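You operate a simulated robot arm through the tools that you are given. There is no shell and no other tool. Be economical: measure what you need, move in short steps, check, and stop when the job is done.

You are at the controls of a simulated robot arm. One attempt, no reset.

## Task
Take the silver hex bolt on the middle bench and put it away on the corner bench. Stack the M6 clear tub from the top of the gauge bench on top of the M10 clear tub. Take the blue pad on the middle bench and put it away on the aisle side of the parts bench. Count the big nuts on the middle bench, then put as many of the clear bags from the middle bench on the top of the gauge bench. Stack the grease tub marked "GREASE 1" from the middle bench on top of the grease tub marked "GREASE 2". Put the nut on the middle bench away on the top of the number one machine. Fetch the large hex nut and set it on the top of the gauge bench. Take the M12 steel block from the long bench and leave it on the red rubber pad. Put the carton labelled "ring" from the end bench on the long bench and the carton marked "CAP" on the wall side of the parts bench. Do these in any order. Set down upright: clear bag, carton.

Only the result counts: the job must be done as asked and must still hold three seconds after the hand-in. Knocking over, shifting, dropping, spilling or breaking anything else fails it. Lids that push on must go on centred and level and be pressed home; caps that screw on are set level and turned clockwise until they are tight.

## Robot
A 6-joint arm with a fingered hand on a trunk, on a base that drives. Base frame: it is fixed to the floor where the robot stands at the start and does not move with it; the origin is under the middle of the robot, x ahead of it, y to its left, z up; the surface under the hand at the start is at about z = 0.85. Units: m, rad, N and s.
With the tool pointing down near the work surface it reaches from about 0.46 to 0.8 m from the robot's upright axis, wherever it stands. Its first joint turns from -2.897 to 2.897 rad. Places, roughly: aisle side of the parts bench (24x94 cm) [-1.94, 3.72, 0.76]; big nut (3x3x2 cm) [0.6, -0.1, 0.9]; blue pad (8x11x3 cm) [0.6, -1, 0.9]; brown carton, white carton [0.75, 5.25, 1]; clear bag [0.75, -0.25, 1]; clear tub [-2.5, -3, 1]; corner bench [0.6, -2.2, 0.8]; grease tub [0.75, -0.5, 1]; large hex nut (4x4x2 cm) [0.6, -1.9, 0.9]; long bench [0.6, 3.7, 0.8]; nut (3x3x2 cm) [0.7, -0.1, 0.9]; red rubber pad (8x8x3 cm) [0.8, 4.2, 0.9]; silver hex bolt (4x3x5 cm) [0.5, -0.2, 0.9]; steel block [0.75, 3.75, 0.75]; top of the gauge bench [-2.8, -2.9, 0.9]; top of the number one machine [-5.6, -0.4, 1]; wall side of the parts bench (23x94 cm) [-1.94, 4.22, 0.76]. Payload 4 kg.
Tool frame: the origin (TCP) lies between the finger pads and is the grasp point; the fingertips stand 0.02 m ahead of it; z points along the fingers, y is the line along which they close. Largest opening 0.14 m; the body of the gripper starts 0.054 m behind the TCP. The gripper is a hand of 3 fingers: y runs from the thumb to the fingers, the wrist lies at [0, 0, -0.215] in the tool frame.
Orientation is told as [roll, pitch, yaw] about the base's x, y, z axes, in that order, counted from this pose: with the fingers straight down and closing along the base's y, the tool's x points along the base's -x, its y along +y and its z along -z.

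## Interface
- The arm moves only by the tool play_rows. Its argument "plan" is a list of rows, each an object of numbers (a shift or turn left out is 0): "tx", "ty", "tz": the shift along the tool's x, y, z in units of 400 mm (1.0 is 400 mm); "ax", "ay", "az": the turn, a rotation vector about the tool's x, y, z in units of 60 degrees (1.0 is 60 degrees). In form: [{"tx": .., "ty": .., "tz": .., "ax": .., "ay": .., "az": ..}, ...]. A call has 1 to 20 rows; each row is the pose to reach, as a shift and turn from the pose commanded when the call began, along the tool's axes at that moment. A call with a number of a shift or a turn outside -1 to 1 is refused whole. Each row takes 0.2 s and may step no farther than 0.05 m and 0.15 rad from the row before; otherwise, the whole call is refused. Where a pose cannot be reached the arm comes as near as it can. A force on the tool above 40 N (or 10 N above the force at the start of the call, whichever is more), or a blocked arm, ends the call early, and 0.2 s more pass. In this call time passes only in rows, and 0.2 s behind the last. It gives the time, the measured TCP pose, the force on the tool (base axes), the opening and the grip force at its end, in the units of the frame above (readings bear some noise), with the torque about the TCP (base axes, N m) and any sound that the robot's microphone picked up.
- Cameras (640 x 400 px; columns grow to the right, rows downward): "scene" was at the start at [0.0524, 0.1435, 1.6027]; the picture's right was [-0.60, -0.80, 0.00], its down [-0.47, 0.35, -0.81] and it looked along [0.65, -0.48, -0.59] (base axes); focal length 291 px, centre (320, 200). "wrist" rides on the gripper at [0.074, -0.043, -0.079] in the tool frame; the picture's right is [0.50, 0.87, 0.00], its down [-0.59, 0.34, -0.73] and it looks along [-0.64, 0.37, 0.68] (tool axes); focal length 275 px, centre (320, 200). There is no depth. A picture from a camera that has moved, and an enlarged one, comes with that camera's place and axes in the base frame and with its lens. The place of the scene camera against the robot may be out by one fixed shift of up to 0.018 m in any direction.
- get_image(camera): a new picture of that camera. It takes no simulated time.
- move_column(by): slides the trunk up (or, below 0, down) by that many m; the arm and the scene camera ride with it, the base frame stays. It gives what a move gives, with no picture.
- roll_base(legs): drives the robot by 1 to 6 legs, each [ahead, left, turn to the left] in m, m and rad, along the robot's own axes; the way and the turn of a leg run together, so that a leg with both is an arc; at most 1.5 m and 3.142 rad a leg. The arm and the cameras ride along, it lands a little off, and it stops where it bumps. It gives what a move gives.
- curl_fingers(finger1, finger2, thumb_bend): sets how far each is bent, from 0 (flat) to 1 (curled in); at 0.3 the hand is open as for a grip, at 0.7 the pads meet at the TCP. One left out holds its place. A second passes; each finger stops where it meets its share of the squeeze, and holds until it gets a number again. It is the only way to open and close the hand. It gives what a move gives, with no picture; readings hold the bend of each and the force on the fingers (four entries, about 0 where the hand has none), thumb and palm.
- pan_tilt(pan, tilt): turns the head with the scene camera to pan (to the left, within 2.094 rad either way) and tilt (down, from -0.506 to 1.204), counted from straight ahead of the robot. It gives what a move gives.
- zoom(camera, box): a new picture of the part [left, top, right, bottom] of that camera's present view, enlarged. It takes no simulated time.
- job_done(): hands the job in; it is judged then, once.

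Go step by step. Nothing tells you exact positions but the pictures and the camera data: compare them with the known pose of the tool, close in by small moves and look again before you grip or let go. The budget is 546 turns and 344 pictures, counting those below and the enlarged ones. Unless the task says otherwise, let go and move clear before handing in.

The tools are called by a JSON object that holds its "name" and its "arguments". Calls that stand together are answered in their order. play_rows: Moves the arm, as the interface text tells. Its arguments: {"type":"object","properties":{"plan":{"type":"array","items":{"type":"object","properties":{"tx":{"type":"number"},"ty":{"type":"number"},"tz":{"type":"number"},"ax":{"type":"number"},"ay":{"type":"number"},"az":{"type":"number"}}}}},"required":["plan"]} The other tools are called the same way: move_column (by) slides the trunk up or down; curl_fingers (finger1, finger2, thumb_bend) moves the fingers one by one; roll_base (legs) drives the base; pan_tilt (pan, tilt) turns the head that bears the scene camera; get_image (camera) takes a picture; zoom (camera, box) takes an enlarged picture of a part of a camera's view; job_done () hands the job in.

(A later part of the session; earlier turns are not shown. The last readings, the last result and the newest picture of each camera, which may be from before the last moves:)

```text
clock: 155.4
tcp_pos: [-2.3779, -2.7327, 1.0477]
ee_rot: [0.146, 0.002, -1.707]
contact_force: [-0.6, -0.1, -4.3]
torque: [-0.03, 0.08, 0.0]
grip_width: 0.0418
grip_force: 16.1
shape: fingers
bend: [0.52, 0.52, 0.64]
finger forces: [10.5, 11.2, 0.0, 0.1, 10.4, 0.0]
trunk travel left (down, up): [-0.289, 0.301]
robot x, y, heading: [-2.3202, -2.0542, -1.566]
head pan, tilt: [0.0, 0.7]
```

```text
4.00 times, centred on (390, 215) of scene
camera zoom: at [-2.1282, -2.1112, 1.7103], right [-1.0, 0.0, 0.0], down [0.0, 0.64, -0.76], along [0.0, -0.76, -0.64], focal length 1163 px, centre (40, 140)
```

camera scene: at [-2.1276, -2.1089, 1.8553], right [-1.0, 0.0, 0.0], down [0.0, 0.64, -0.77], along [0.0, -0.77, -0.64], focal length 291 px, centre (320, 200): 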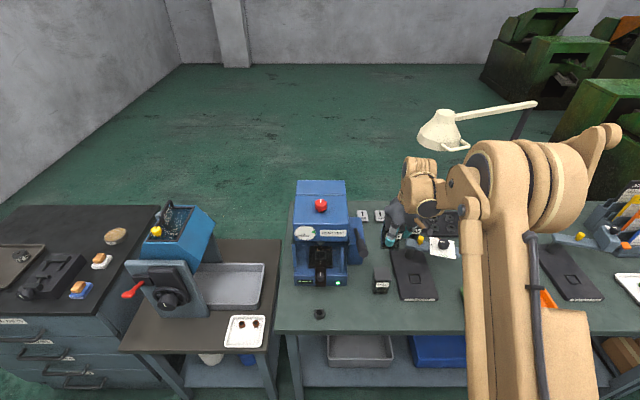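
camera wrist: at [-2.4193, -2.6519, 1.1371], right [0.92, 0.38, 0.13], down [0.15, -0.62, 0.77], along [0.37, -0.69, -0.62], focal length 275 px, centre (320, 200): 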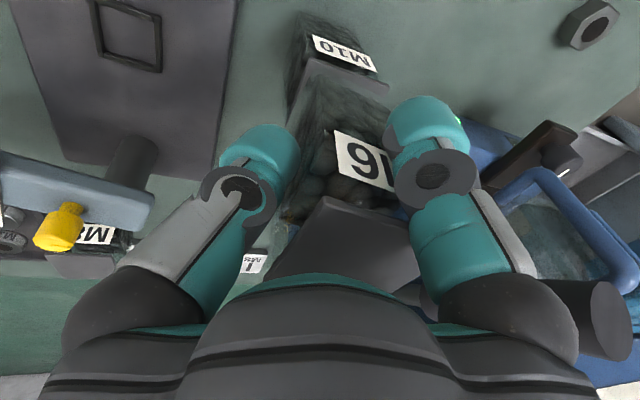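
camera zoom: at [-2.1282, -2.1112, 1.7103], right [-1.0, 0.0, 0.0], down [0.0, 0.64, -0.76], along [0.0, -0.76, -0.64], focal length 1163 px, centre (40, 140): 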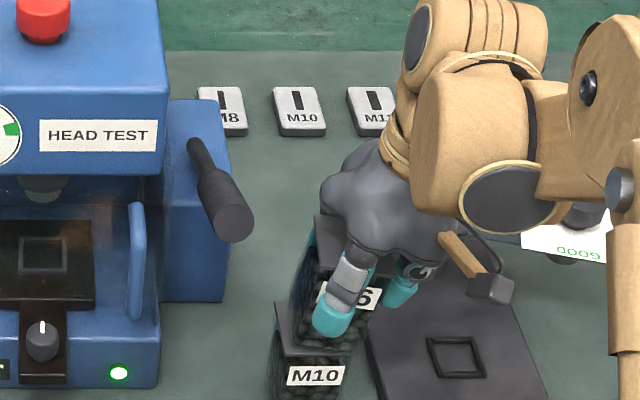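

{"name": "play_rows", "arguments": {"plan": [{"ty": -0.0011, "tz": 0.0074}]}}

{"name": "play_rows", "arguments": {"plan": [{"ty": -0.0007, "tz": 0.005}]}}

```text
clock: 155.8
tcp_pos: [-2.3765, -2.7327, 1.0448]
ee_rot: [0.146, 0.003, -1.707]
contact_force: [-0.2, 0.1, -3.3]
torque: [0.04, 0.07, 0.01]
grip_width: 0.0417
grip_force: 16.2
shape: fingers
bend: [0.52, 0.52, 0.64]
finger forces: [10.4, 11.4, 0.0, 0.0, 10.4, 0.1]
trunk travel left (down, up): [-0.289, 0.301]
robot x, y, heading: [-2.3237, -2.054, -1.57]
head pan, tilt: [0.0, 0.7]
```

```text
clock: 156.2
tcp_pos: [-2.3767, -2.7319, 1.0445]
ee_rot: [0.145, 0.002, -1.709]
contact_force: [0.2, -1.5, 6.8]
torque: [0.14, 0.08, 0.01]
grip_width: 0.0413
grip_force: 17.9
shape: fingers
bend: [0.53, 0.52, 0.64]
finger forces: [10.1, 13.4, 0.0, 0.0, 11.9, 0.0]
trunk travel left (down, up): [-0.289, 0.301]
robot x, y, heading: [-2.3198, -2.0527, -1.562]
head pan, tilt: [0.0, 0.7]
```

{"name": "zoom", "arguments": {"camera": "scene", "box": [370, 185, 430, 265]}}

{"name": "get_image", "arguments": {"camera": "wrist"}}

```text
5.00 times, centred on (400, 225) of scene
camera zoom: at [-2.128, -2.1098, 1.7105], right [-1.0, 0.0, 0.0], down [0.0, 0.64, -0.77], along [0.0, -0.77, -0.64], focal length 1454 px, centre (-80, 75)
```

zoom: 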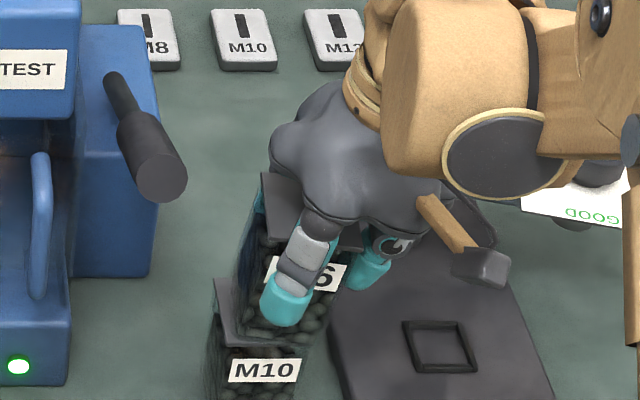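

```text
236 pictures are left
camera wrist: at [-2.4195, -2.6517, 1.1167], right [0.92, 0.38, 0.13], down [0.15, -0.62, 0.77], along [0.37, -0.69, -0.62], focal length 275 px, centre (320, 200)
```

wrist: 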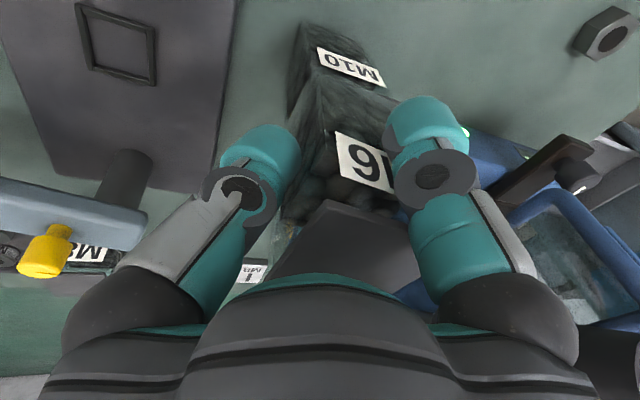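

{"name": "zoom", "arguments": {"camera": "wrist", "box": [270, 10, 410, 130]}}

{"name": "zoom", "arguments": {"camera": "scene", "box": [385, 220, 425, 260]}}

```text
3.33 times, centred on (340, 70) of wrist
camera zoom: at [-2.4195, -2.6517, 1.1167], right [0.92, 0.38, 0.13], down [0.15, -0.62, 0.77], along [0.37, -0.69, -0.62], focal length 918 px, centre (253, 633)
```

zoom: 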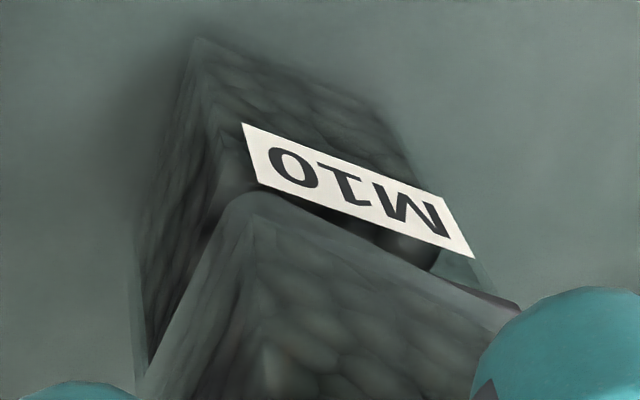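

```text
10.00 times, centred on (405, 240) of scene
camera zoom: at [-2.128, -2.1098, 1.7105], right [-1.0, 0.0, 0.0], down [0.0, 0.64, -0.77], along [0.0, -0.77, -0.64], focal length 2909 px, centre (-530, -200)
```

zoom: 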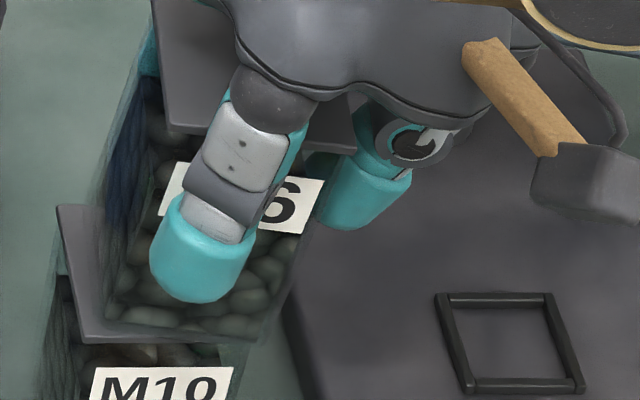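

Alignment is good. Release in small steps.

{"name": "curl_fingers", "arguments": {"finger1": 0.48, "finger2": 0.48, "thumb_bend": 0.58}}

{"name": "zoom", "arguments": {"camera": "scene", "box": [370, 185, 430, 265]}}

```text
clock: 157.2
tcp_pos: [-2.3776, -2.7328, 1.0437]
ee_rot: [0.145, 0.003, -1.708]
contact_force: [0.0, 0.7, -0.6]
torque: [-0.02, -0.01, -0.01]
grip_width: 0.0562
grip_force: 0.1
shape: fingers
bend: [0.48, 0.48, 0.57]
finger forces: [0.0, 0.1, 0.1, 0.1, 0.1, 0.1]
trunk travel left (down, up): [-0.289, 0.301]
robot x, y, heading: [-2.3213, -2.0517, -1.57]
head pan, tilt: [0.0, 0.7]
```

```text
5.00 times, centred on (400, 225) of scene
camera zoom: at [-2.1281, -2.1105, 1.7103], right [-1.0, 0.0, 0.0], down [0.0, 0.64, -0.76], along [0.0, -0.76, -0.64], focal length 1454 px, centre (-80, 75)
```

zoom: 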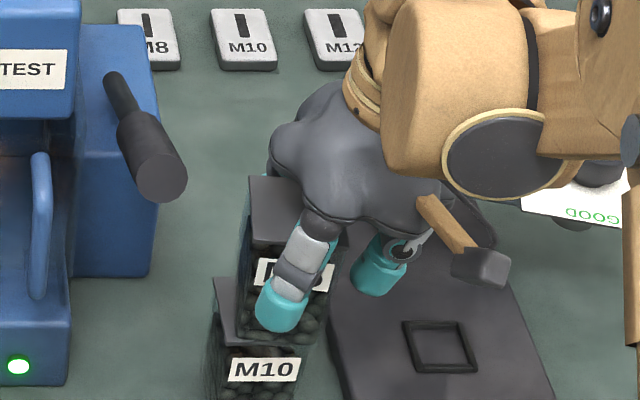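

Stack stands by itself. Open fully and rise.

{"name": "curl_fingers", "arguments": {"finger1": 0.4, "finger2": 0.4, "thumb_bend": 0.42}}

{"name": "move_column", "arguments": {"by": 0.2}}

{"name": "zoom", "arguments": {"camera": "scene", "box": [280, 165, 480, 315]}}

```text
clock: 158.2
tcp_pos: [-2.3768, -2.7324, 1.0437]
ee_rot: [0.145, 0.004, -1.706]
contact_force: [-0.2, -0.2, 1.0]
torque: [0.04, 0.0, -0.01]
grip_width: 0.0916
grip_force: 0.2
shape: fingers
bend: [0.4, 0.4, 0.42]
finger forces: [0.0, 0.0, 0.1, 0.0, 0.1, 0.0]
trunk travel left (down, up): [-0.289, 0.301]
robot x, y, heading: [-2.3173, -2.0478, -1.569]
head pan, tilt: [0.0, 0.7]
```

```text
clock: 160.4
tcp_pos: [-2.3758, -2.731, 1.2435]
ee_rot: [0.144, 0.002, -1.706]
contact_force: [0.3, -0.3, 0.1]
torque: [0.01, -0.02, 0.01]
grip_width: 0.0914
grip_force: 0.1
shape: fingers
bend: [0.4, 0.4, 0.42]
finger forces: [0.0, 0.0, 0.1, 0.1, 0.0, 0.0]
trunk travel left (down, up): [-0.489, 0.101]
robot x, y, heading: [-2.3198, -2.049, -1.567]
head pan, tilt: [0.0, 0.7]
```

```text
2.67 times, centred on (380, 240) of scene
camera zoom: at [-2.1281, -2.1106, 1.9102], right [-1.0, 0.0, 0.0], down [0.0, 0.64, -0.76], along [0.0, -0.76, -0.64], focal length 776 px, centre (160, 93)
```

zoom: 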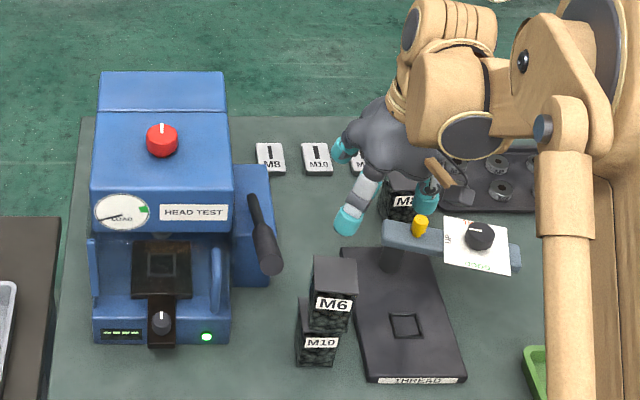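

The M6-on-M10 stack stands. Next: bags. I level the hand and drive back to the middle bench, to the NUTS bag.

{"name": "play_rows", "arguments": {"plan": [{"ax": 0.07, "az": -0.065}, {"ax": 0.14, "az": -0.13}]}}

{"name": "roll_base", "arguments": {"legs": [[-0.4, 0, 0], [0, 1.2, 0], [0, 0.9, 0], [0, 0, 1.57], [0, 0.7, 0], [0.2, 0, 0]]}}

{"name": "pan_tilt", "arguments": {"pan": -0.1, "tilt": 0.8}}

{"name": "get_image", "arguments": {"camera": "scene"}}

{"name": "get_image", "arguments": {"camera": "wrist"}}

```text
clock: 161.0
tcp_pos: [-2.3767, -2.7322, 1.2436]
ee_rot: [-0.004, -0.007, -1.57]
contact_force: [0.5, 0.3, -0.3]
torque: [0.01, -0.02, -0.02]
grip_width: 0.0914
grip_force: 0.1
shape: fingers
bend: [0.4, 0.4, 0.42]
finger forces: [0.0, 0.0, 0.0, 0.0, 0.0, 0.1]
trunk travel left (down, up): [-0.489, 0.101]
robot x, y, heading: [-2.3199, -2.0502, -1.568]
head pan, tilt: [0.0, 0.7]
```

```text
clock: 181.9
tcp_pos: [0.6656, -1.0394, 1.2436]
ee_rot: [-0.001, -0.007, -0.03]
contact_force: [-0.1, 0.3, -0.3]
torque: [-0.01, 0.06, -0.01]
grip_width: 0.0917
grip_force: 0.0
shape: fingers
bend: [0.4, 0.4, 0.42]
finger forces: [0.1, 0.0, 0.0, 0.0, 0.1, 0.1]
trunk travel left (down, up): [-0.489, 0.101]
robot x, y, heading: [-0.0134, -0.9634, -0.025]
head pan, tilt: [0.0, 0.7]
```

```text
clock: 182.6
tcp_pos: [0.6661, -1.0394, 1.2444]
ee_rot: [-0.004, -0.007, -0.03]
contact_force: [0.1, -0.3, -0.8]
torque: [-0.02, 0.0, 0.0]
grip_width: 0.0917
grip_force: 0.0
shape: fingers
bend: [0.4, 0.4, 0.42]
finger forces: [0.1, 0.0, 0.0, 0.0, 0.0, 0.0]
trunk travel left (down, up): [-0.489, 0.101]
robot x, y, heading: [-0.0125, -0.9617, -0.026]
head pan, tilt: [-0.099, 0.799]
```

```text
231 pictures are left
camera scene: at [0.0537, -0.7766, 1.9021], right [-0.13, -0.99, 0.0], down [-0.71, 0.09, -0.7], along [0.69, -0.09, -0.72], focal length 291 px, centre (320, 200)
```

scene: 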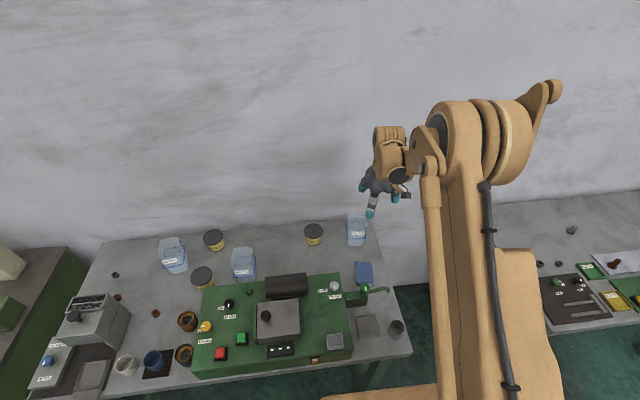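

```text
230 pictures are left
camera wrist: at [0.5899, -1.0796, 1.3226], right [-0.47, 0.88, -0.01], down [0.59, 0.32, 0.74], along [0.65, 0.35, -0.67], focal length 275 px, centre (320, 200)
```

wrist: 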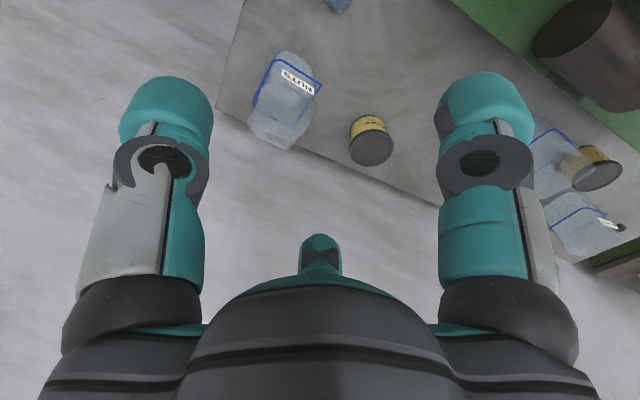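

{"name": "zoom", "arguments": {"camera": "wrist", "box": [210, 20, 450, 180]}}

{"name": "zoom", "arguments": {"camera": "scene", "box": [290, 190, 420, 300]}}

```text
2.50 times, centred on (330, 100) of wrist
camera zoom: at [0.5899, -1.0796, 1.3226], right [-0.47, 0.88, -0.01], down [0.59, 0.32, 0.74], along [0.65, 0.35, -0.67], focal length 688 px, centre (295, 450)
```

zoom: 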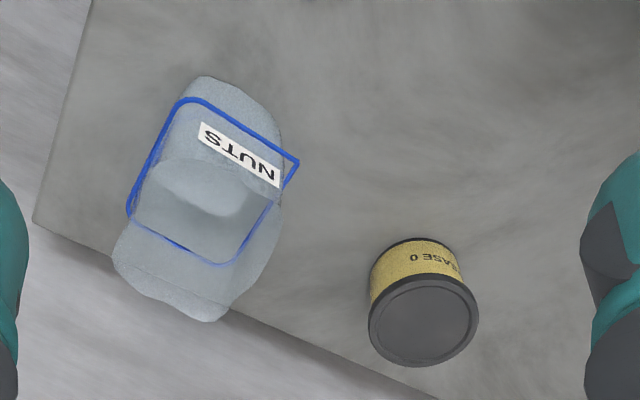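

```text
3.64 times, centred on (355, 245) of scene
camera zoom: at [0.0537, -0.7766, 1.9021], right [-0.13, -0.99, 0.0], down [-0.71, 0.09, -0.7], along [0.69, -0.09, -0.72], focal length 1058 px, centre (193, 36)
```

zoom: 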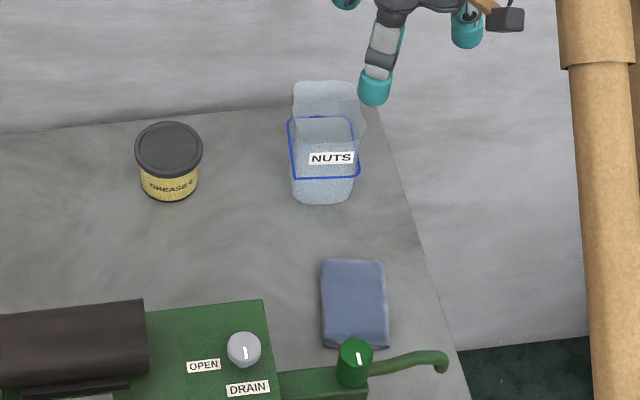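

NUTS bag: centre about (0.80,-1.035), rim z≈0.99. I move the base a little closer, open the hand and lower in steps.

{"name": "curl_fingers", "arguments": {"finger1": 0.3, "finger2": 0.3, "thumb_bend": 0.3}}

{"name": "roll_base", "arguments": {"legs": [[0.07, 0, 0.025]]}}

{"name": "move_column", "arguments": {"by": -0.12}}

{"name": "get_image", "arguments": {"camera": "wrist"}}

```text
clock: 183.6
tcp_pos: [0.6637, -1.0396, 1.2451]
ee_rot: [-0.003, -0.006, -0.029]
contact_force: [0.0, 0.1, -0.4]
torque: [0.01, 0.0, -0.02]
grip_width: 0.124
grip_force: 0.1
shape: fingers
bend: [0.3, 0.3, 0.3]
finger forces: [0.1, 0.1, 0.0, 0.0, 0.1, 0.1]
trunk travel left (down, up): [-0.489, 0.101]
robot x, y, heading: [-0.0164, -0.9636, -0.025]
head pan, tilt: [-0.099, 0.799]
```

```text
clock: 184.6
tcp_pos: [0.7384, -1.0222, 1.2436]
ee_rot: [-0.001, -0.005, -0.004]
contact_force: [0.5, 0.6, -0.1]
torque: [0.01, 0.02, -0.01]
grip_width: 0.124
grip_force: 0.1
shape: fingers
bend: [0.3, 0.3, 0.3]
finger forces: [0.0, 0.0, 0.0, 0.1, 0.0, 0.1]
trunk travel left (down, up): [-0.489, 0.101]
robot x, y, heading: [0.0532, -0.9653, -0.0]
head pan, tilt: [-0.099, 0.799]
```

```text
clock: 186.1
tcp_pos: [0.7364, -1.022, 1.1233]
ee_rot: [-0.001, -0.007, -0.003]
contact_force: [0.2, 0.0, -0.1]
torque: [0.0, -0.01, -0.02]
grip_width: 0.124
grip_force: 0.0
shape: fingers
bend: [0.3, 0.3, 0.3]
finger forces: [0.0, 0.1, 0.0, 0.0, 0.1, 0.0]
trunk travel left (down, up): [-0.369, 0.221]
robot x, y, heading: [0.056, -0.9627, 0.007]
head pan, tilt: [-0.099, 0.799]
```

```text
227 pictures are left
camera wrist: at [0.6627, -1.0646, 1.2028], right [-0.5, 0.87, -0.01], down [0.58, 0.34, 0.74], along [0.64, 0.36, -0.67], focal length 275 px, centre (320, 200)
```

wrist: 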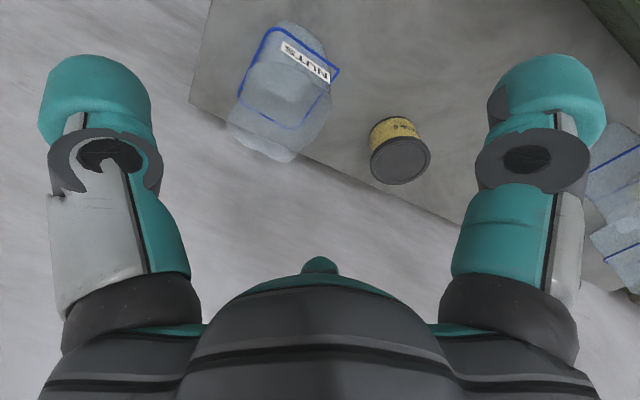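

{"name": "play_rows", "arguments": {"plan": [{"tx": -0.075, "ty": -0.015}, {"tx": -0.15, "ty": -0.03, "ay": 0.006}]}}

{"name": "move_column", "arguments": {"by": -0.09}}

{"name": "get_image", "arguments": {"camera": "wrist"}}

{"name": "get_image", "arguments": {"camera": "scene"}}

```text
clock: 186.7
tcp_pos: [0.7998, -1.0331, 1.1227]
ee_rot: [-0.001, 0.001, -0.004]
contact_force: [0.2, 0.0, 0.1]
torque: [0.0, 0.01, 0.01]
grip_width: 0.1239
grip_force: 0.1
shape: fingers
bend: [0.3, 0.3, 0.3]
finger forces: [0.0, 0.0, 0.0, 0.0, 0.1, 0.0]
trunk travel left (down, up): [-0.369, 0.221]
robot x, y, heading: [0.0575, -0.9622, 0.004]
head pan, tilt: [-0.099, 0.799]
```

```text
clock: 187.9
tcp_pos: [0.798, -1.0339, 1.0343]
ee_rot: [-0.002, -0.002, -0.003]
contact_force: [-0.4, -0.4, -0.8]
torque: [0.01, -0.03, -0.02]
grip_width: 0.1241
grip_force: 0.1
shape: fingers
bend: [0.3, 0.3, 0.3]
finger forces: [0.1, 0.1, 0.0, 0.1, 0.1, 0.0]
trunk travel left (down, up): [-0.279, 0.311]
robot x, y, heading: [0.0592, -0.9664, -0.001]
head pan, tilt: [-0.099, 0.799]
```

```text
226 pictures are left
camera wrist: at [0.7252, -1.0766, 1.1136], right [-0.5, 0.87, 0.0], down [0.59, 0.34, 0.73], along [0.64, 0.36, -0.68], focal length 275 px, centre (320, 200)
```

wrist: 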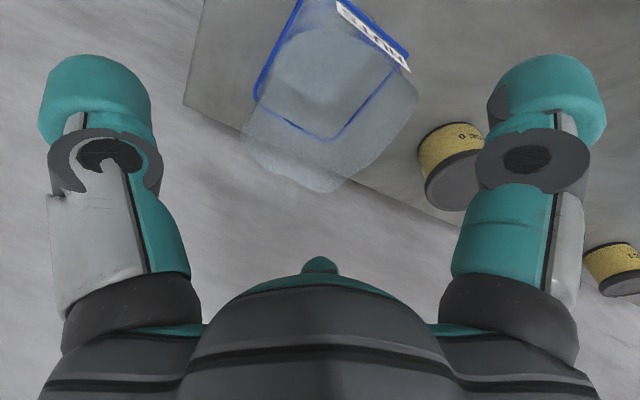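

```text
225 pictures are left
camera scene: at [0.1186, -0.776, 1.6922], right [-0.1, -0.99, 0.0], down [-0.71, 0.07, -0.7], along [0.69, -0.07, -0.72], focal length 291 px, centre (320, 200)
```

scene: 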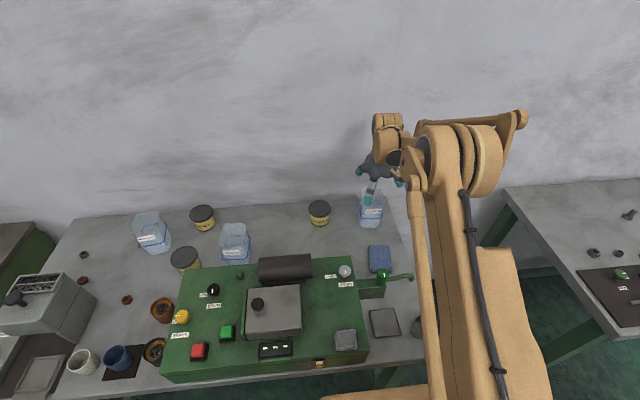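

{"name": "curl_fingers", "arguments": {"finger1": 0.22, "finger2": 0.22, "thumb_bend": 0.25}}

{"name": "play_rows", "arguments": {"plan": [{"tx": 0.012, "ty": -0.003, "tz": 0.06}]}}

{"name": "get_image", "arguments": {"camera": "wrist"}}

```text
clock: 188.9
tcp_pos: [0.8002, -1.0344, 1.0348]
ee_rot: [-0.003, -0.001, -0.003]
contact_force: [0.5, -1.0, -0.2]
torque: [0.0, -0.02, 0.02]
grip_width: 0.1357
grip_force: 0.2
shape: fingers
bend: [0.22, 0.22, 0.25]
finger forces: [0.1, 0.0, 0.1, 0.1, 0.0, 0.0]
trunk travel left (down, up): [-0.279, 0.311]
robot x, y, heading: [0.0521, -0.9645, 0.002]
head pan, tilt: [-0.099, 0.799]
```

```text
clock: 189.3
tcp_pos: [0.7931, -1.0358, 1.0087]
ee_rot: [-0.001, 0.0, -0.003]
contact_force: [-0.6, 0.7, 0.7]
torque: [-0.01, 0.02, -0.01]
grip_width: 0.1359
grip_force: 0.1
shape: fingers
bend: [0.22, 0.22, 0.25]
finger forces: [0.0, 0.1, 0.0, 0.2, 0.0, 0.0]
trunk travel left (down, up): [-0.279, 0.311]
robot x, y, heading: [0.0549, -0.9651, -0.007]
head pan, tilt: [-0.099, 0.799]
```

```text
224 pictures are left
camera wrist: at [0.7201, -1.0782, 1.0888], right [-0.5, 0.87, 0.0], down [0.59, 0.34, 0.73], along [0.64, 0.36, -0.68], focal length 275 px, centre (320, 200)
```

wrist: 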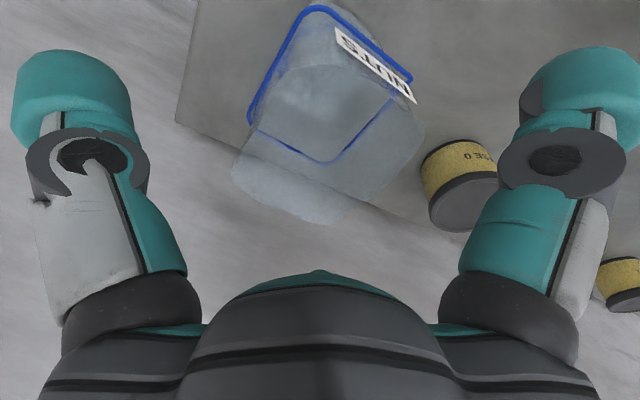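

{"name": "play_rows", "arguments": {"plan": [{"tx": 0.005, "tz": 0.065}, {"tx": 0.01, "tz": 0.13}]}}

{"name": "get_image", "arguments": {"camera": "wrist"}}

{"name": "zoom", "arguments": {"camera": "scene", "box": [310, 130, 430, 260]}}

```text
clock: 189.9
tcp_pos: [0.7921, -1.0353, 0.9589]
ee_rot: [-0.002, 0.0, -0.003]
contact_force: [0.8, -0.4, -0.5]
torque: [0.0, -0.02, 0.05]
grip_width: 0.1357
grip_force: 0.3
shape: fingers
bend: [0.22, 0.22, 0.25]
finger forces: [0.0, 0.1, 0.0, 0.1, 0.0, 0.0]
trunk travel left (down, up): [-0.279, 0.311]
robot x, y, heading: [0.0577, -0.9643, -0.002]
head pan, tilt: [-0.099, 0.799]
```

```text
223 pictures are left
camera wrist: at [0.717, -1.0773, 1.0376], right [-0.5, 0.87, 0.0], down [0.59, 0.34, 0.73], along [0.64, 0.36, -0.68], focal length 275 px, centre (320, 200)
```

wrist: 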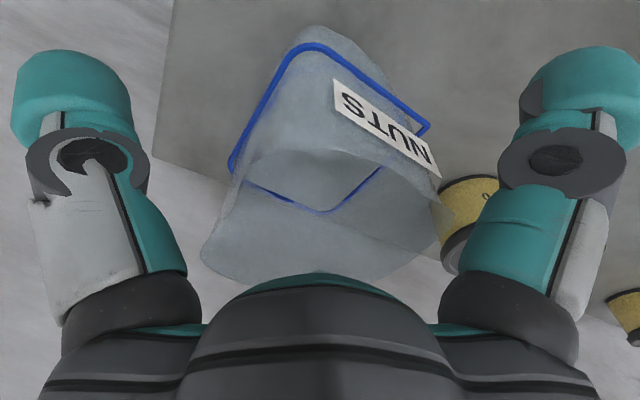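

```text
3.08 times, centred on (370, 195) of scene
camera zoom: at [0.1191, -0.776, 1.6921], right [-0.1, -0.99, 0.0], down [-0.71, 0.07, -0.7], along [0.69, -0.07, -0.72], focal length 895 px, centre (166, 215)
```

zoom: 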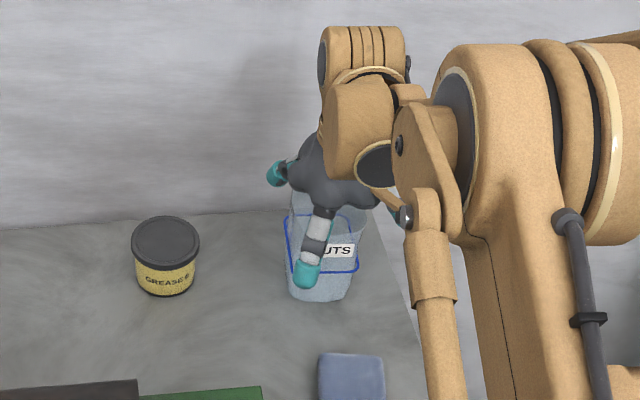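

{"name": "curl_fingers", "arguments": {"finger1": 0.6, "finger2": 0.6, "thumb_bend": 0.6}}

{"name": "get_image", "arguments": {"camera": "wrist"}}

{"name": "zoom", "arguments": {"camera": "scene", "box": [310, 130, 430, 260]}}

```text
clock: 190.9
tcp_pos: [0.7899, -1.0354, 0.9587]
ee_rot: [-0.001, -0.002, -0.004]
contact_force: [0.0, -3.2, 9.8]
torque: [0.0, 0.01, 0.0]
grip_width: 0.0837
grip_force: 19.2
shape: fingers
bend: [0.38, 0.38, 0.54]
finger forces: [11.8, 10.1, 0.0, 0.0, 16.6, 0.0]
trunk travel left (down, up): [-0.279, 0.311]
robot x, y, heading: [0.0598, -0.9613, 0.003]
head pan, tilt: [-0.099, 0.799]
```

```text
221 pictures are left
camera wrist: at [0.7162, -1.0776, 1.0384], right [-0.5, 0.87, 0.0], down [0.59, 0.34, 0.73], along [0.64, 0.36, -0.68], focal length 275 px, centre (320, 200)
```

wrist: 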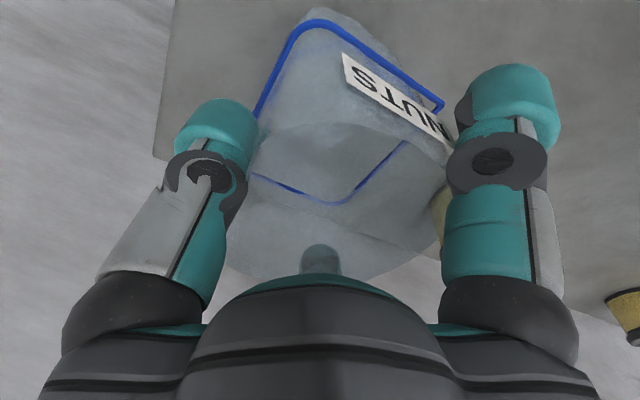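

```text
3.08 times, centred on (370, 195) of scene
camera zoom: at [0.1177, -0.7763, 1.6922], right [-0.1, -0.99, 0.0], down [-0.71, 0.07, -0.7], along [0.69, -0.07, -0.72], focal length 895 px, centre (166, 215)
```

zoom: 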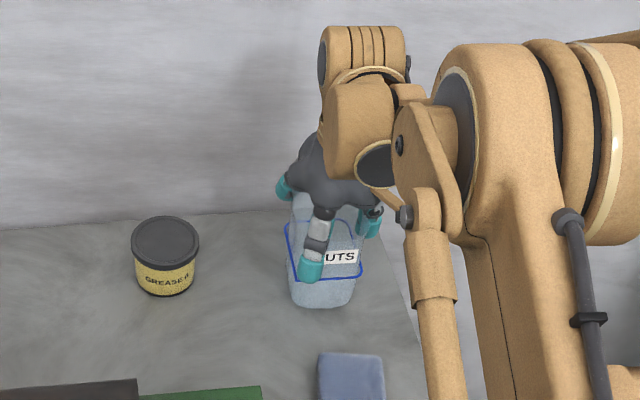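

{"name": "move_column", "arguments": {"by": 0.08}}

{"name": "get_image", "arguments": {"camera": "wrist"}}

{"name": "zoom", "arguments": {"camera": "scene", "box": [310, 130, 430, 260]}}

```text
clock: 192.1
tcp_pos: [0.7928, -1.0354, 1.0379]
ee_rot: [-0.002, 0.0, -0.003]
contact_force: [0.3, 0.7, 0.0]
torque: [0.0, 0.01, 0.03]
grip_width: 0.0739
grip_force: 7.4
shape: fingers
bend: [0.4, 0.4, 0.58]
finger forces: [5.5, 5.1, 0.0, 0.0, 4.6, 0.1]
trunk travel left (down, up): [-0.359, 0.231]
robot x, y, heading: [0.0561, -0.9591, -0.0]
head pan, tilt: [-0.099, 0.799]
```

```text
219 pictures are left
camera wrist: at [0.7171, -1.0772, 1.1176], right [-0.5, 0.87, 0.0], down [0.59, 0.34, 0.73], along [0.64, 0.36, -0.68], focal length 275 px, centre (320, 200)
```

wrist: 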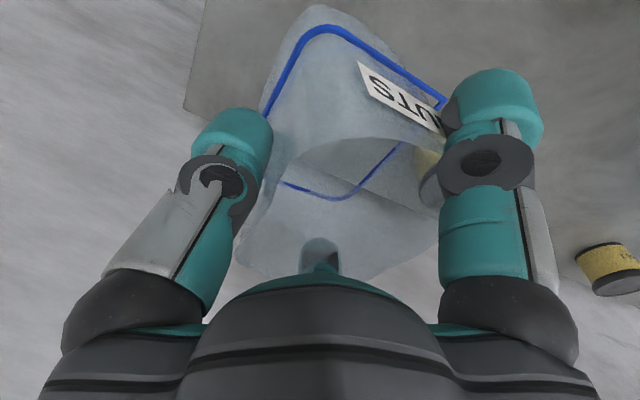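

```text
3.08 times, centred on (370, 195) of scene
camera zoom: at [0.1191, -0.7759, 1.772], right [-0.1, -0.99, 0.0], down [-0.71, 0.07, -0.7], along [0.69, -0.07, -0.72], focal length 895 px, centre (166, 215)
```

zoom: 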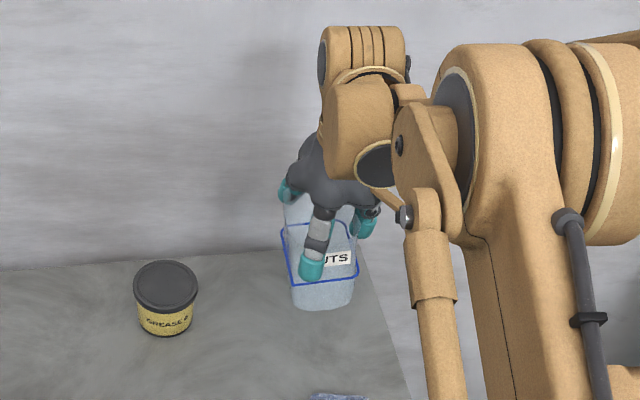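

The bag is held. I lift, retract the arm and drive to the gauge bench.

{"name": "move_column", "arguments": {"by": 0.2}}

{"name": "roll_base", "arguments": {"legs": [[-0.36, 0, 0]]}}

{"name": "play_rows", "arguments": {"plan": [{"tx": 0.1}, {"tx": 0.2}, {"tx": 0.3}]}}

{"name": "roll_base", "arguments": {"legs": [[0, -0.7, 0], [0, 0, -1.57], [0, -1.2, 0], [0, -1.2, 0]]}}

{"name": "pan_tilt", "arguments": {"pan": -0.1, "tilt": 0.65}}

{"name": "get_image", "arguments": {"camera": "scene"}}

{"name": "get_image", "arguments": {"camera": "wrist"}}

```text
clock: 194.3
tcp_pos: [0.7903, -1.0344, 1.2382]
ee_rot: [-0.001, 0.0, -0.003]
contact_force: [-0.6, -0.1, -0.1]
torque: [-0.01, -0.02, 0.0]
grip_width: 0.074
grip_force: 7.1
shape: fingers
bend: [0.4, 0.4, 0.58]
finger forces: [5.5, 5.1, 0.1, 0.1, 4.6, 0.1]
trunk travel left (down, up): [-0.559, 0.031]
robot x, y, heading: [0.0574, -0.9631, 0.003]
head pan, tilt: [-0.099, 0.799]
```

```text
clock: 196.6
tcp_pos: [0.4215, -1.0346, 1.238]
ee_rot: [-0.002, -0.002, -0.004]
contact_force: [-0.7, -0.3, 0.6]
torque: [0.03, -0.04, 0.0]
grip_width: 0.074
grip_force: 7.7
shape: fingers
bend: [0.4, 0.4, 0.58]
finger forces: [5.4, 5.0, 0.0, 0.0, 4.6, 0.1]
trunk travel left (down, up): [-0.559, 0.031]
robot x, y, heading: [-0.3135, -0.9623, -0.003]
head pan, tilt: [-0.099, 0.799]
```

```text
clock: 197.4
tcp_pos: [0.2991, -1.0338, 1.2396]
ee_rot: [0.0, -0.002, -0.004]
contact_force: [0.1, 0.3, 0.0]
torque: [0.03, 0.0, 0.02]
grip_width: 0.0734
grip_force: 7.4
shape: fingers
bend: [0.4, 0.4, 0.58]
finger forces: [5.6, 5.2, 0.0, 0.0, 4.5, 0.0]
trunk travel left (down, up): [-0.559, 0.031]
robot x, y, heading: [-0.3102, -0.9636, -0.006]
head pan, tilt: [-0.099, 0.799]
```

```text
clock: 216.5
tcp_pos: [-2.7902, -2.2349, 1.2396]
ee_rot: [-0.002, -0.002, -1.581]
contact_force: [-0.8, -0.4, 0.0]
torque: [0.02, -0.01, -0.04]
grip_width: 0.074
grip_force: 7.4
shape: fingers
bend: [0.4, 0.4, 0.58]
finger forces: [5.5, 5.2, 0.0, 0.1, 4.5, 0.0]
trunk travel left (down, up): [-0.559, 0.031]
robot x, y, heading: [-2.7095, -1.6231, -1.577]
head pan, tilt: [-0.099, 0.799]
```

```text
clock: 217.2
tcp_pos: [-2.7895, -2.236, 1.2402]
ee_rot: [-0.001, -0.002, -1.58]
contact_force: [0.4, -0.1, 0.9]
torque: [0.02, 0.0, -0.01]
grip_width: 0.0736
grip_force: 7.9
shape: fingers
bend: [0.4, 0.4, 0.58]
finger forces: [5.7, 5.2, 0.0, 0.0, 4.5, 0.0]
trunk travel left (down, up): [-0.559, 0.031]
robot x, y, heading: [-2.7143, -1.6206, -1.58]
head pan, tilt: [-0.099, 0.649]
```

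```text
217 pictures are left
camera scene: at [-2.533, -1.6843, 1.9847], right [-0.99, 0.11, 0.0], down [0.06, 0.6, -0.8], along [-0.08, -0.79, -0.61], focal length 291 px, centre (320, 200)
```

scene: 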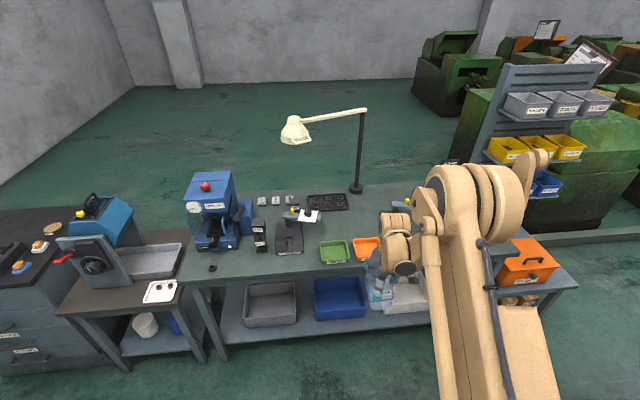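

```text
216 pictures are left
camera wrist: at [-2.8313, -2.1613, 1.3198], right [0.87, 0.49, 0.0], down [0.33, -0.59, 0.73], along [0.36, -0.64, -0.68], focal length 275 px, centre (320, 200)
```

wrist: 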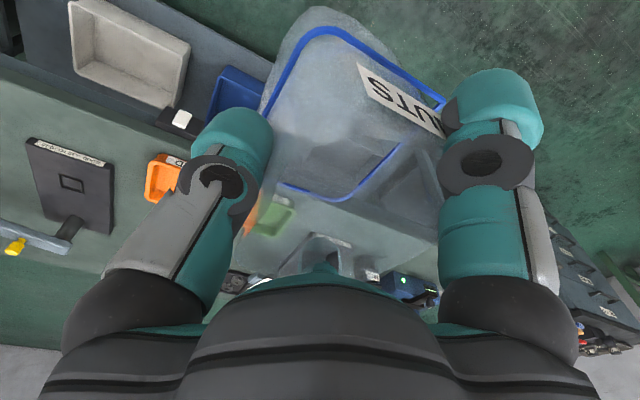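

{"name": "zoom", "arguments": {"camera": "scene", "box": [240, 170, 440, 290]}}

```text
3.20 times, centred on (340, 230) of scene
camera zoom: at [-2.533, -1.6843, 1.9847], right [-0.99, 0.11, 0.0], down [0.06, 0.6, -0.8], along [-0.08, -0.79, -0.61], focal length 931 px, centre (256, 104)
```

zoom: 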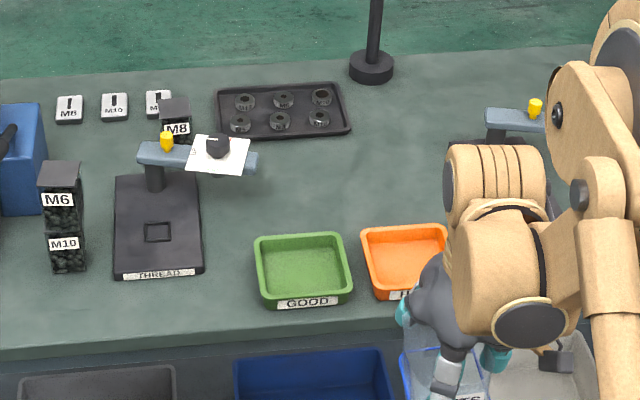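

I'll put this bag at about (-2.92,-2.90), in the free strip behind the trays.

{"name": "roll_base", "arguments": {"legs": [[0, -0.14, 0.01], [0.63, 0, 0]]}}

{"name": "get_image", "arguments": {"camera": "wrist"}}

{"name": "pan_tilt", "arguments": {"pan": -0.3, "tilt": 0.9}}

{"name": "get_image", "arguments": {"camera": "scene"}}

```text
clock: 221.7
tcp_pos: [-2.9342, -2.8705, 1.24]
ee_rot: [-0.001, 0.0, -1.585]
contact_force: [0.0, 0.2, 0.1]
torque: [0.03, -0.01, 0.01]
grip_width: 0.0738
grip_force: 7.4
shape: fingers
bend: [0.4, 0.4, 0.58]
finger forces: [5.5, 5.3, 0.0, 0.0, 4.5, 0.0]
trunk travel left (down, up): [-0.559, 0.031]
robot x, y, heading: [-2.8643, -2.2567, -1.583]
head pan, tilt: [-0.099, 0.649]
```

```text
214 pictures are left
camera wrist: at [-2.9765, -2.7961, 1.3197], right [0.87, 0.49, 0.0], down [0.33, -0.59, 0.73], along [0.36, -0.64, -0.68], focal length 275 px, centre (320, 200)
```

wrist: 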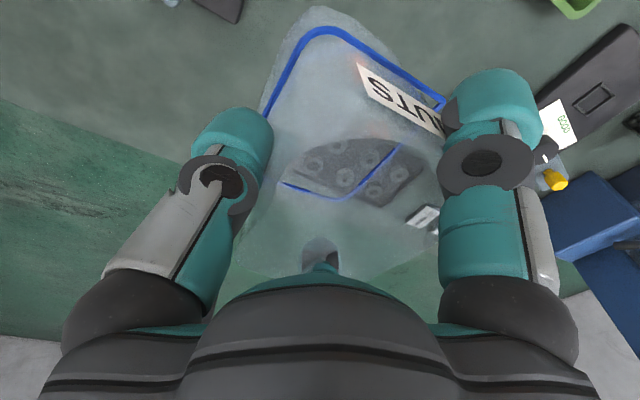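

```text
clock: 222.4
tcp_pos: [-2.9356, -2.8695, 1.24]
ee_rot: [-0.002, -0.003, -1.586]
contact_force: [-0.9, 0.2, -0.9]
torque: [-0.03, -0.02, 0.02]
grip_width: 0.0739
grip_force: 7.5
shape: fingers
bend: [0.4, 0.4, 0.58]
finger forces: [5.6, 5.2, 0.0, 0.0, 4.6, 0.0]
trunk travel left (down, up): [-0.559, 0.031]
robot x, y, heading: [-2.86, -2.2564, -1.58]
head pan, tilt: [-0.3, 0.901]
```

```text
213 pictures are left
camera scene: at [-2.6901, -2.3054, 1.9643], right [-0.95, 0.31, 0.0], down [0.24, 0.75, -0.62], along [-0.19, -0.59, -0.78], focal length 291 px, centre (320, 200)
```

scene: 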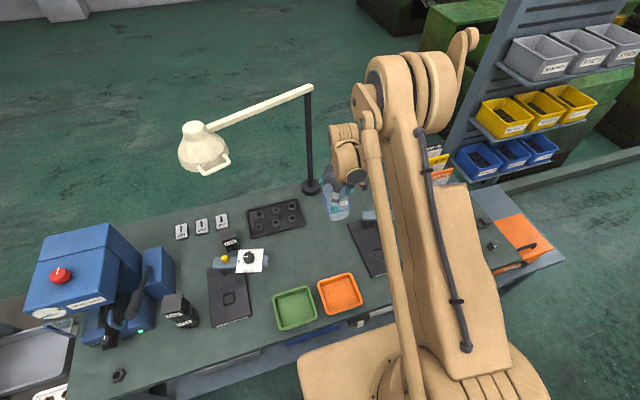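

{"name": "play_rows", "arguments": {"plan": [{"tx": -0.045}]}}

{"name": "move_column", "arguments": {"by": -0.21}}

{"name": "get_image", "arguments": {"camera": "wrist"}}

{"name": "zoom", "arguments": {"camera": "scene", "box": [240, 120, 420, 320]}}

```text
clock: 222.8
tcp_pos: [-2.9374, -2.8903, 1.2377]
ee_rot: [-0.003, 0.0, -1.585]
contact_force: [-0.4, -0.8, -0.2]
torque: [0.0, 0.02, 0.04]
grip_width: 0.0739
grip_force: 7.9
shape: fingers
bend: [0.4, 0.4, 0.58]
finger forces: [5.5, 5.2, 0.0, 0.1, 4.5, 0.1]
trunk travel left (down, up): [-0.559, 0.031]
robot x, y, heading: [-2.8621, -2.2582, -1.582]
head pan, tilt: [-0.3, 0.901]
```

```text
clock: 225.1
tcp_pos: [-2.9369, -2.8891, 1.0294]
ee_rot: [-0.003, -0.004, -1.585]
contact_force: [-0.7, -0.3, 0.4]
torque: [0.01, 0.01, 0.01]
grip_width: 0.0739
grip_force: 7.4
shape: fingers
bend: [0.4, 0.4, 0.58]
finger forces: [5.6, 5.1, 0.1, 0.1, 4.6, 0.0]
trunk travel left (down, up): [-0.349, 0.241]
robot x, y, heading: [-2.8586, -2.2571, -1.578]
head pan, tilt: [-0.3, 0.901]
```

```text
212 pictures are left
camera wrist: at [-2.9782, -2.814, 1.1088], right [0.87, 0.49, 0.0], down [0.33, -0.59, 0.73], along [0.36, -0.64, -0.68], focal length 275 px, centre (320, 200)
```

wrist: 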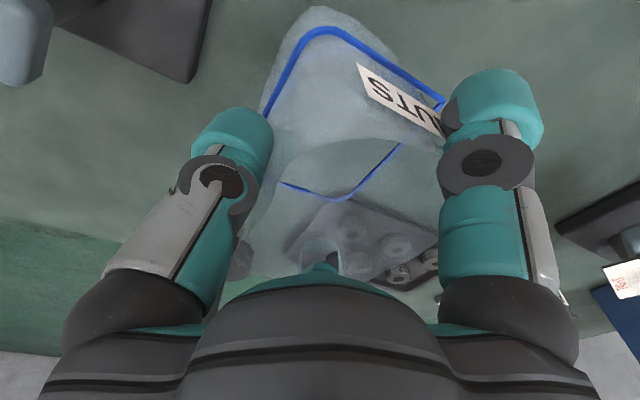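

```text
2.00 times, centred on (330, 220) of scene
camera zoom: at [-2.6902, -2.3054, 1.7543], right [-0.95, 0.31, 0.0], down [0.24, 0.75, -0.62], along [-0.19, -0.59, -0.78], focal length 582 px, centre (300, 160)
```

zoom: 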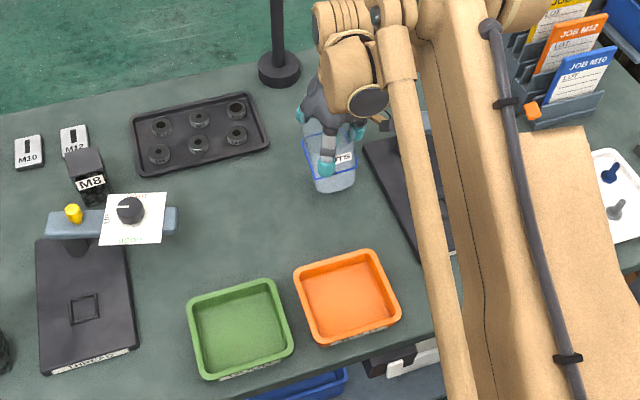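

{"name": "play_rows", "arguments": {"plan": [{"tz": 0.045}, {"tz": 0.075}]}}

{"name": "play_rows", "arguments": {"plan": [{"tz": 0.0125}]}}

```text
clock: 225.7
tcp_pos: [-2.9368, -2.8879, 0.9991]
ee_rot: [-0.001, -0.002, -1.584]
contact_force: [-0.1, -0.1, -0.2]
torque: [-0.03, 0.0, -0.04]
grip_width: 0.0739
grip_force: 7.8
shape: fingers
bend: [0.4, 0.4, 0.58]
finger forces: [5.6, 5.2, 0.0, 0.1, 4.4, 0.0]
trunk travel left (down, up): [-0.349, 0.241]
robot x, y, heading: [-2.8562, -2.256, -1.578]
head pan, tilt: [-0.3, 0.901]
```

```text
clock: 226.1
tcp_pos: [-2.9377, -2.8881, 0.9943]
ee_rot: [-0.001, -0.003, -1.585]
contact_force: [-0.6, 0.7, 2.3]
torque: [-0.01, -0.08, -0.04]
grip_width: 0.0739
grip_force: 8.3
shape: fingers
bend: [0.4, 0.4, 0.58]
finger forces: [5.8, 6.1, 0.1, 0.0, 4.4, 0.0]
trunk travel left (down, up): [-0.349, 0.241]
robot x, y, heading: [-2.8594, -2.2545, -1.582]
head pan, tilt: [-0.3, 0.901]
```

{"name": "play_rows", "arguments": {"plan": [{"tz": 0.0075}]}}

{"name": "get_image", "arguments": {"camera": "wrist"}}

{"name": "zoom", "arguments": {"camera": "scene", "box": [310, 130, 400, 230]}}

```text
clock: 226.5
tcp_pos: [-2.9394, -2.8882, 0.993]
ee_rot: [-0.001, -0.002, -1.585]
contact_force: [-4.1, -1.0, 20.3]
torque: [-0.02, -0.29, 0.0]
grip_width: 0.0736
grip_force: 12.1
shape: fingers
bend: [0.4, 0.4, 0.58]
finger forces: [8.8, 9.2, 0.0, 0.0, 6.7, 0.0]
trunk travel left (down, up): [-0.349, 0.241]
robot x, y, heading: [-2.858, -2.255, -1.582]
head pan, tilt: [-0.3, 0.901]
```

```text
210 pictures are left
camera wrist: at [-2.9794, -2.8132, 1.0717], right [0.87, 0.49, 0.0], down [0.33, -0.59, 0.74], along [0.36, -0.64, -0.68], focal length 275 px, centre (320, 200)
```

wrist: 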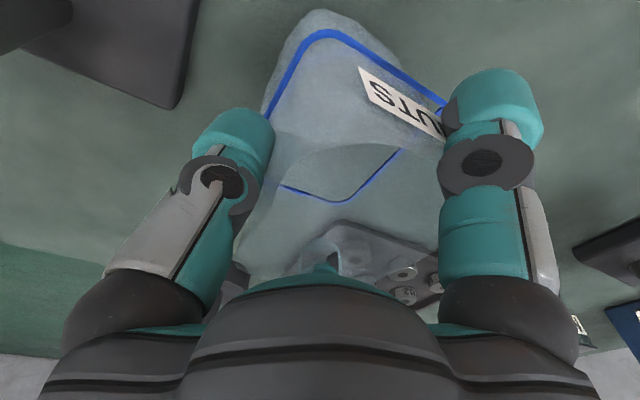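

```text
4.00 times, centred on (355, 180) of scene
camera zoom: at [-2.6909, -2.3033, 1.7546], right [-0.95, 0.31, 0.0], down [0.24, 0.75, -0.62], along [-0.19, -0.59, -0.78], focal length 1163 px, centre (180, 280)
```

zoom: 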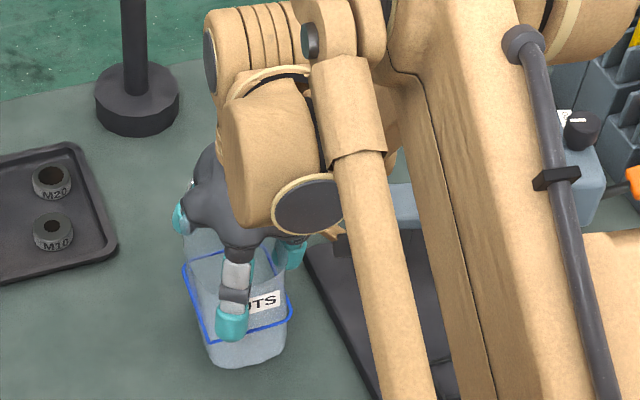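

{"name": "play_rows", "arguments": {"plan": [{"tz": -0.005}]}}

{"name": "curl_fingers", "arguments": {"finger1": 0.36, "finger2": 0.36, "thumb_bend": 0.5}}

{"name": "get_image", "arguments": {"camera": "wrist"}}

```text
clock: 226.9
tcp_pos: [-2.9371, -2.8895, 0.9938]
ee_rot: [-0.001, -0.002, -1.585]
contact_force: [-1.5, 0.6, 4.4]
torque: [-0.03, 0.06, -0.04]
grip_width: 0.0736
grip_force: 10.0
shape: fingers
bend: [0.4, 0.4, 0.58]
finger forces: [7.1, 6.4, 0.0, 0.0, 6.1, 0.1]
trunk travel left (down, up): [-0.349, 0.241]
robot x, y, heading: [-2.8599, -2.2539, -1.581]
head pan, tilt: [-0.3, 0.901]
```

```text
clock: 227.9
tcp_pos: [-2.9377, -2.888, 0.9934]
ee_rot: [0.0, -0.002, -1.583]
contact_force: [0.5, -0.2, -0.3]
torque: [0.02, 0.02, -0.05]
grip_width: 0.0861
grip_force: 0.2
shape: fingers
bend: [0.36, 0.36, 0.5]
finger forces: [0.2, 0.1, 0.0, 0.0, 0.0, 0.0]
trunk travel left (down, up): [-0.349, 0.241]
robot x, y, heading: [-2.8596, -2.255, -1.583]
head pan, tilt: [-0.3, 0.901]
```

```text
208 pictures are left
camera wrist: at [-2.9784, -2.8141, 1.0728], right [0.87, 0.49, 0.0], down [0.33, -0.59, 0.73], along [0.36, -0.64, -0.68], focal length 275 px, centre (320, 200)
```

wrist: 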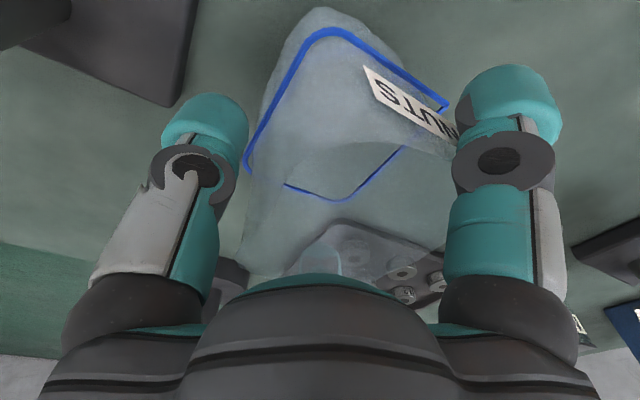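

{"name": "curl_fingers", "arguments": {"finger1": 0.22, "finger2": 0.22, "thumb_bend": 0.38}}

{"name": "move_column", "arguments": {"by": 0.12}}

{"name": "move_column", "arguments": {"by": 0.1}}

{"name": "get_image", "arguments": {"camera": "wrist"}}

{"name": "zoom", "arguments": {"camera": "scene", "box": [240, 120, 420, 320]}}

```text
clock: 228.9
tcp_pos: [-2.9379, -2.8876, 0.9932]
ee_rot: [-0.003, -0.001, -1.584]
contact_force: [0.7, 0.3, 0.2]
torque: [0.01, -0.01, 0.0]
grip_width: 0.1203
grip_force: 0.1
shape: fingers
bend: [0.22, 0.22, 0.38]
finger forces: [0.0, 0.0, 0.0, 0.1, 0.0, 0.1]
trunk travel left (down, up): [-0.349, 0.241]
robot x, y, heading: [-2.8607, -2.2545, -1.585]
head pan, tilt: [-0.3, 0.901]
```

```text
clock: 230.4
tcp_pos: [-2.9374, -2.8883, 1.1133]
ee_rot: [-0.002, -0.001, -1.584]
contact_force: [-0.3, 1.1, 0.3]
torque: [0.0, -0.02, -0.02]
grip_width: 0.1202
grip_force: 0.1
shape: fingers
bend: [0.22, 0.22, 0.38]
finger forces: [0.1, 0.0, 0.0, 0.0, 0.1, 0.0]
trunk travel left (down, up): [-0.469, 0.121]
robot x, y, heading: [-2.8598, -2.2564, -1.584]
head pan, tilt: [-0.3, 0.901]
```

```text
clock: 231.7
tcp_pos: [-2.9382, -2.8892, 1.214]
ee_rot: [-0.001, 0.0, -1.586]
contact_force: [0.7, -0.1, -0.7]
torque: [0.01, 0.01, 0.01]
grip_width: 0.1205
grip_force: 0.1
shape: fingers
bend: [0.22, 0.22, 0.38]
finger forces: [0.0, 0.0, 0.0, 0.0, 0.0, 0.0]
trunk travel left (down, up): [-0.569, 0.021]
robot x, y, heading: [-2.8561, -2.2562, -1.586]
head pan, tilt: [-0.3, 0.901]
```

```text
207 pictures are left
camera wrist: at [-2.9784, -2.8143, 1.2926], right [0.87, 0.49, 0.0], down [0.33, -0.59, 0.73], along [0.36, -0.64, -0.68], focal length 275 px, centre (320, 200)
```

wrist: 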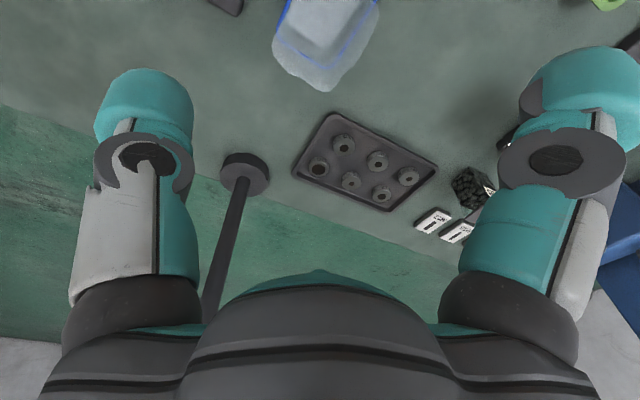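

```text
2.00 times, centred on (330, 220) of scene
camera zoom: at [-2.6901, -2.3056, 1.9741], right [-0.95, 0.31, 0.0], down [0.24, 0.75, -0.62], along [-0.19, -0.59, -0.78], focal length 582 px, centre (300, 160)
```

zoom: 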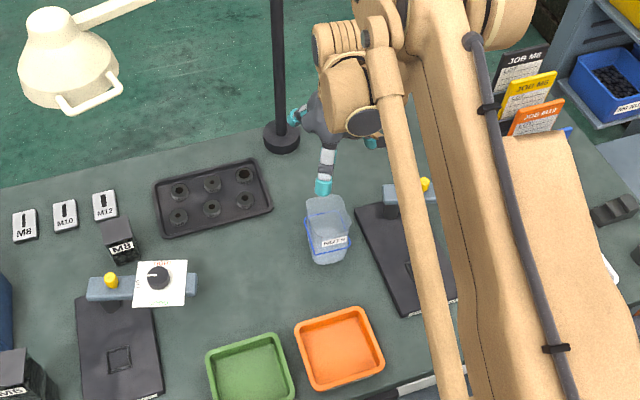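

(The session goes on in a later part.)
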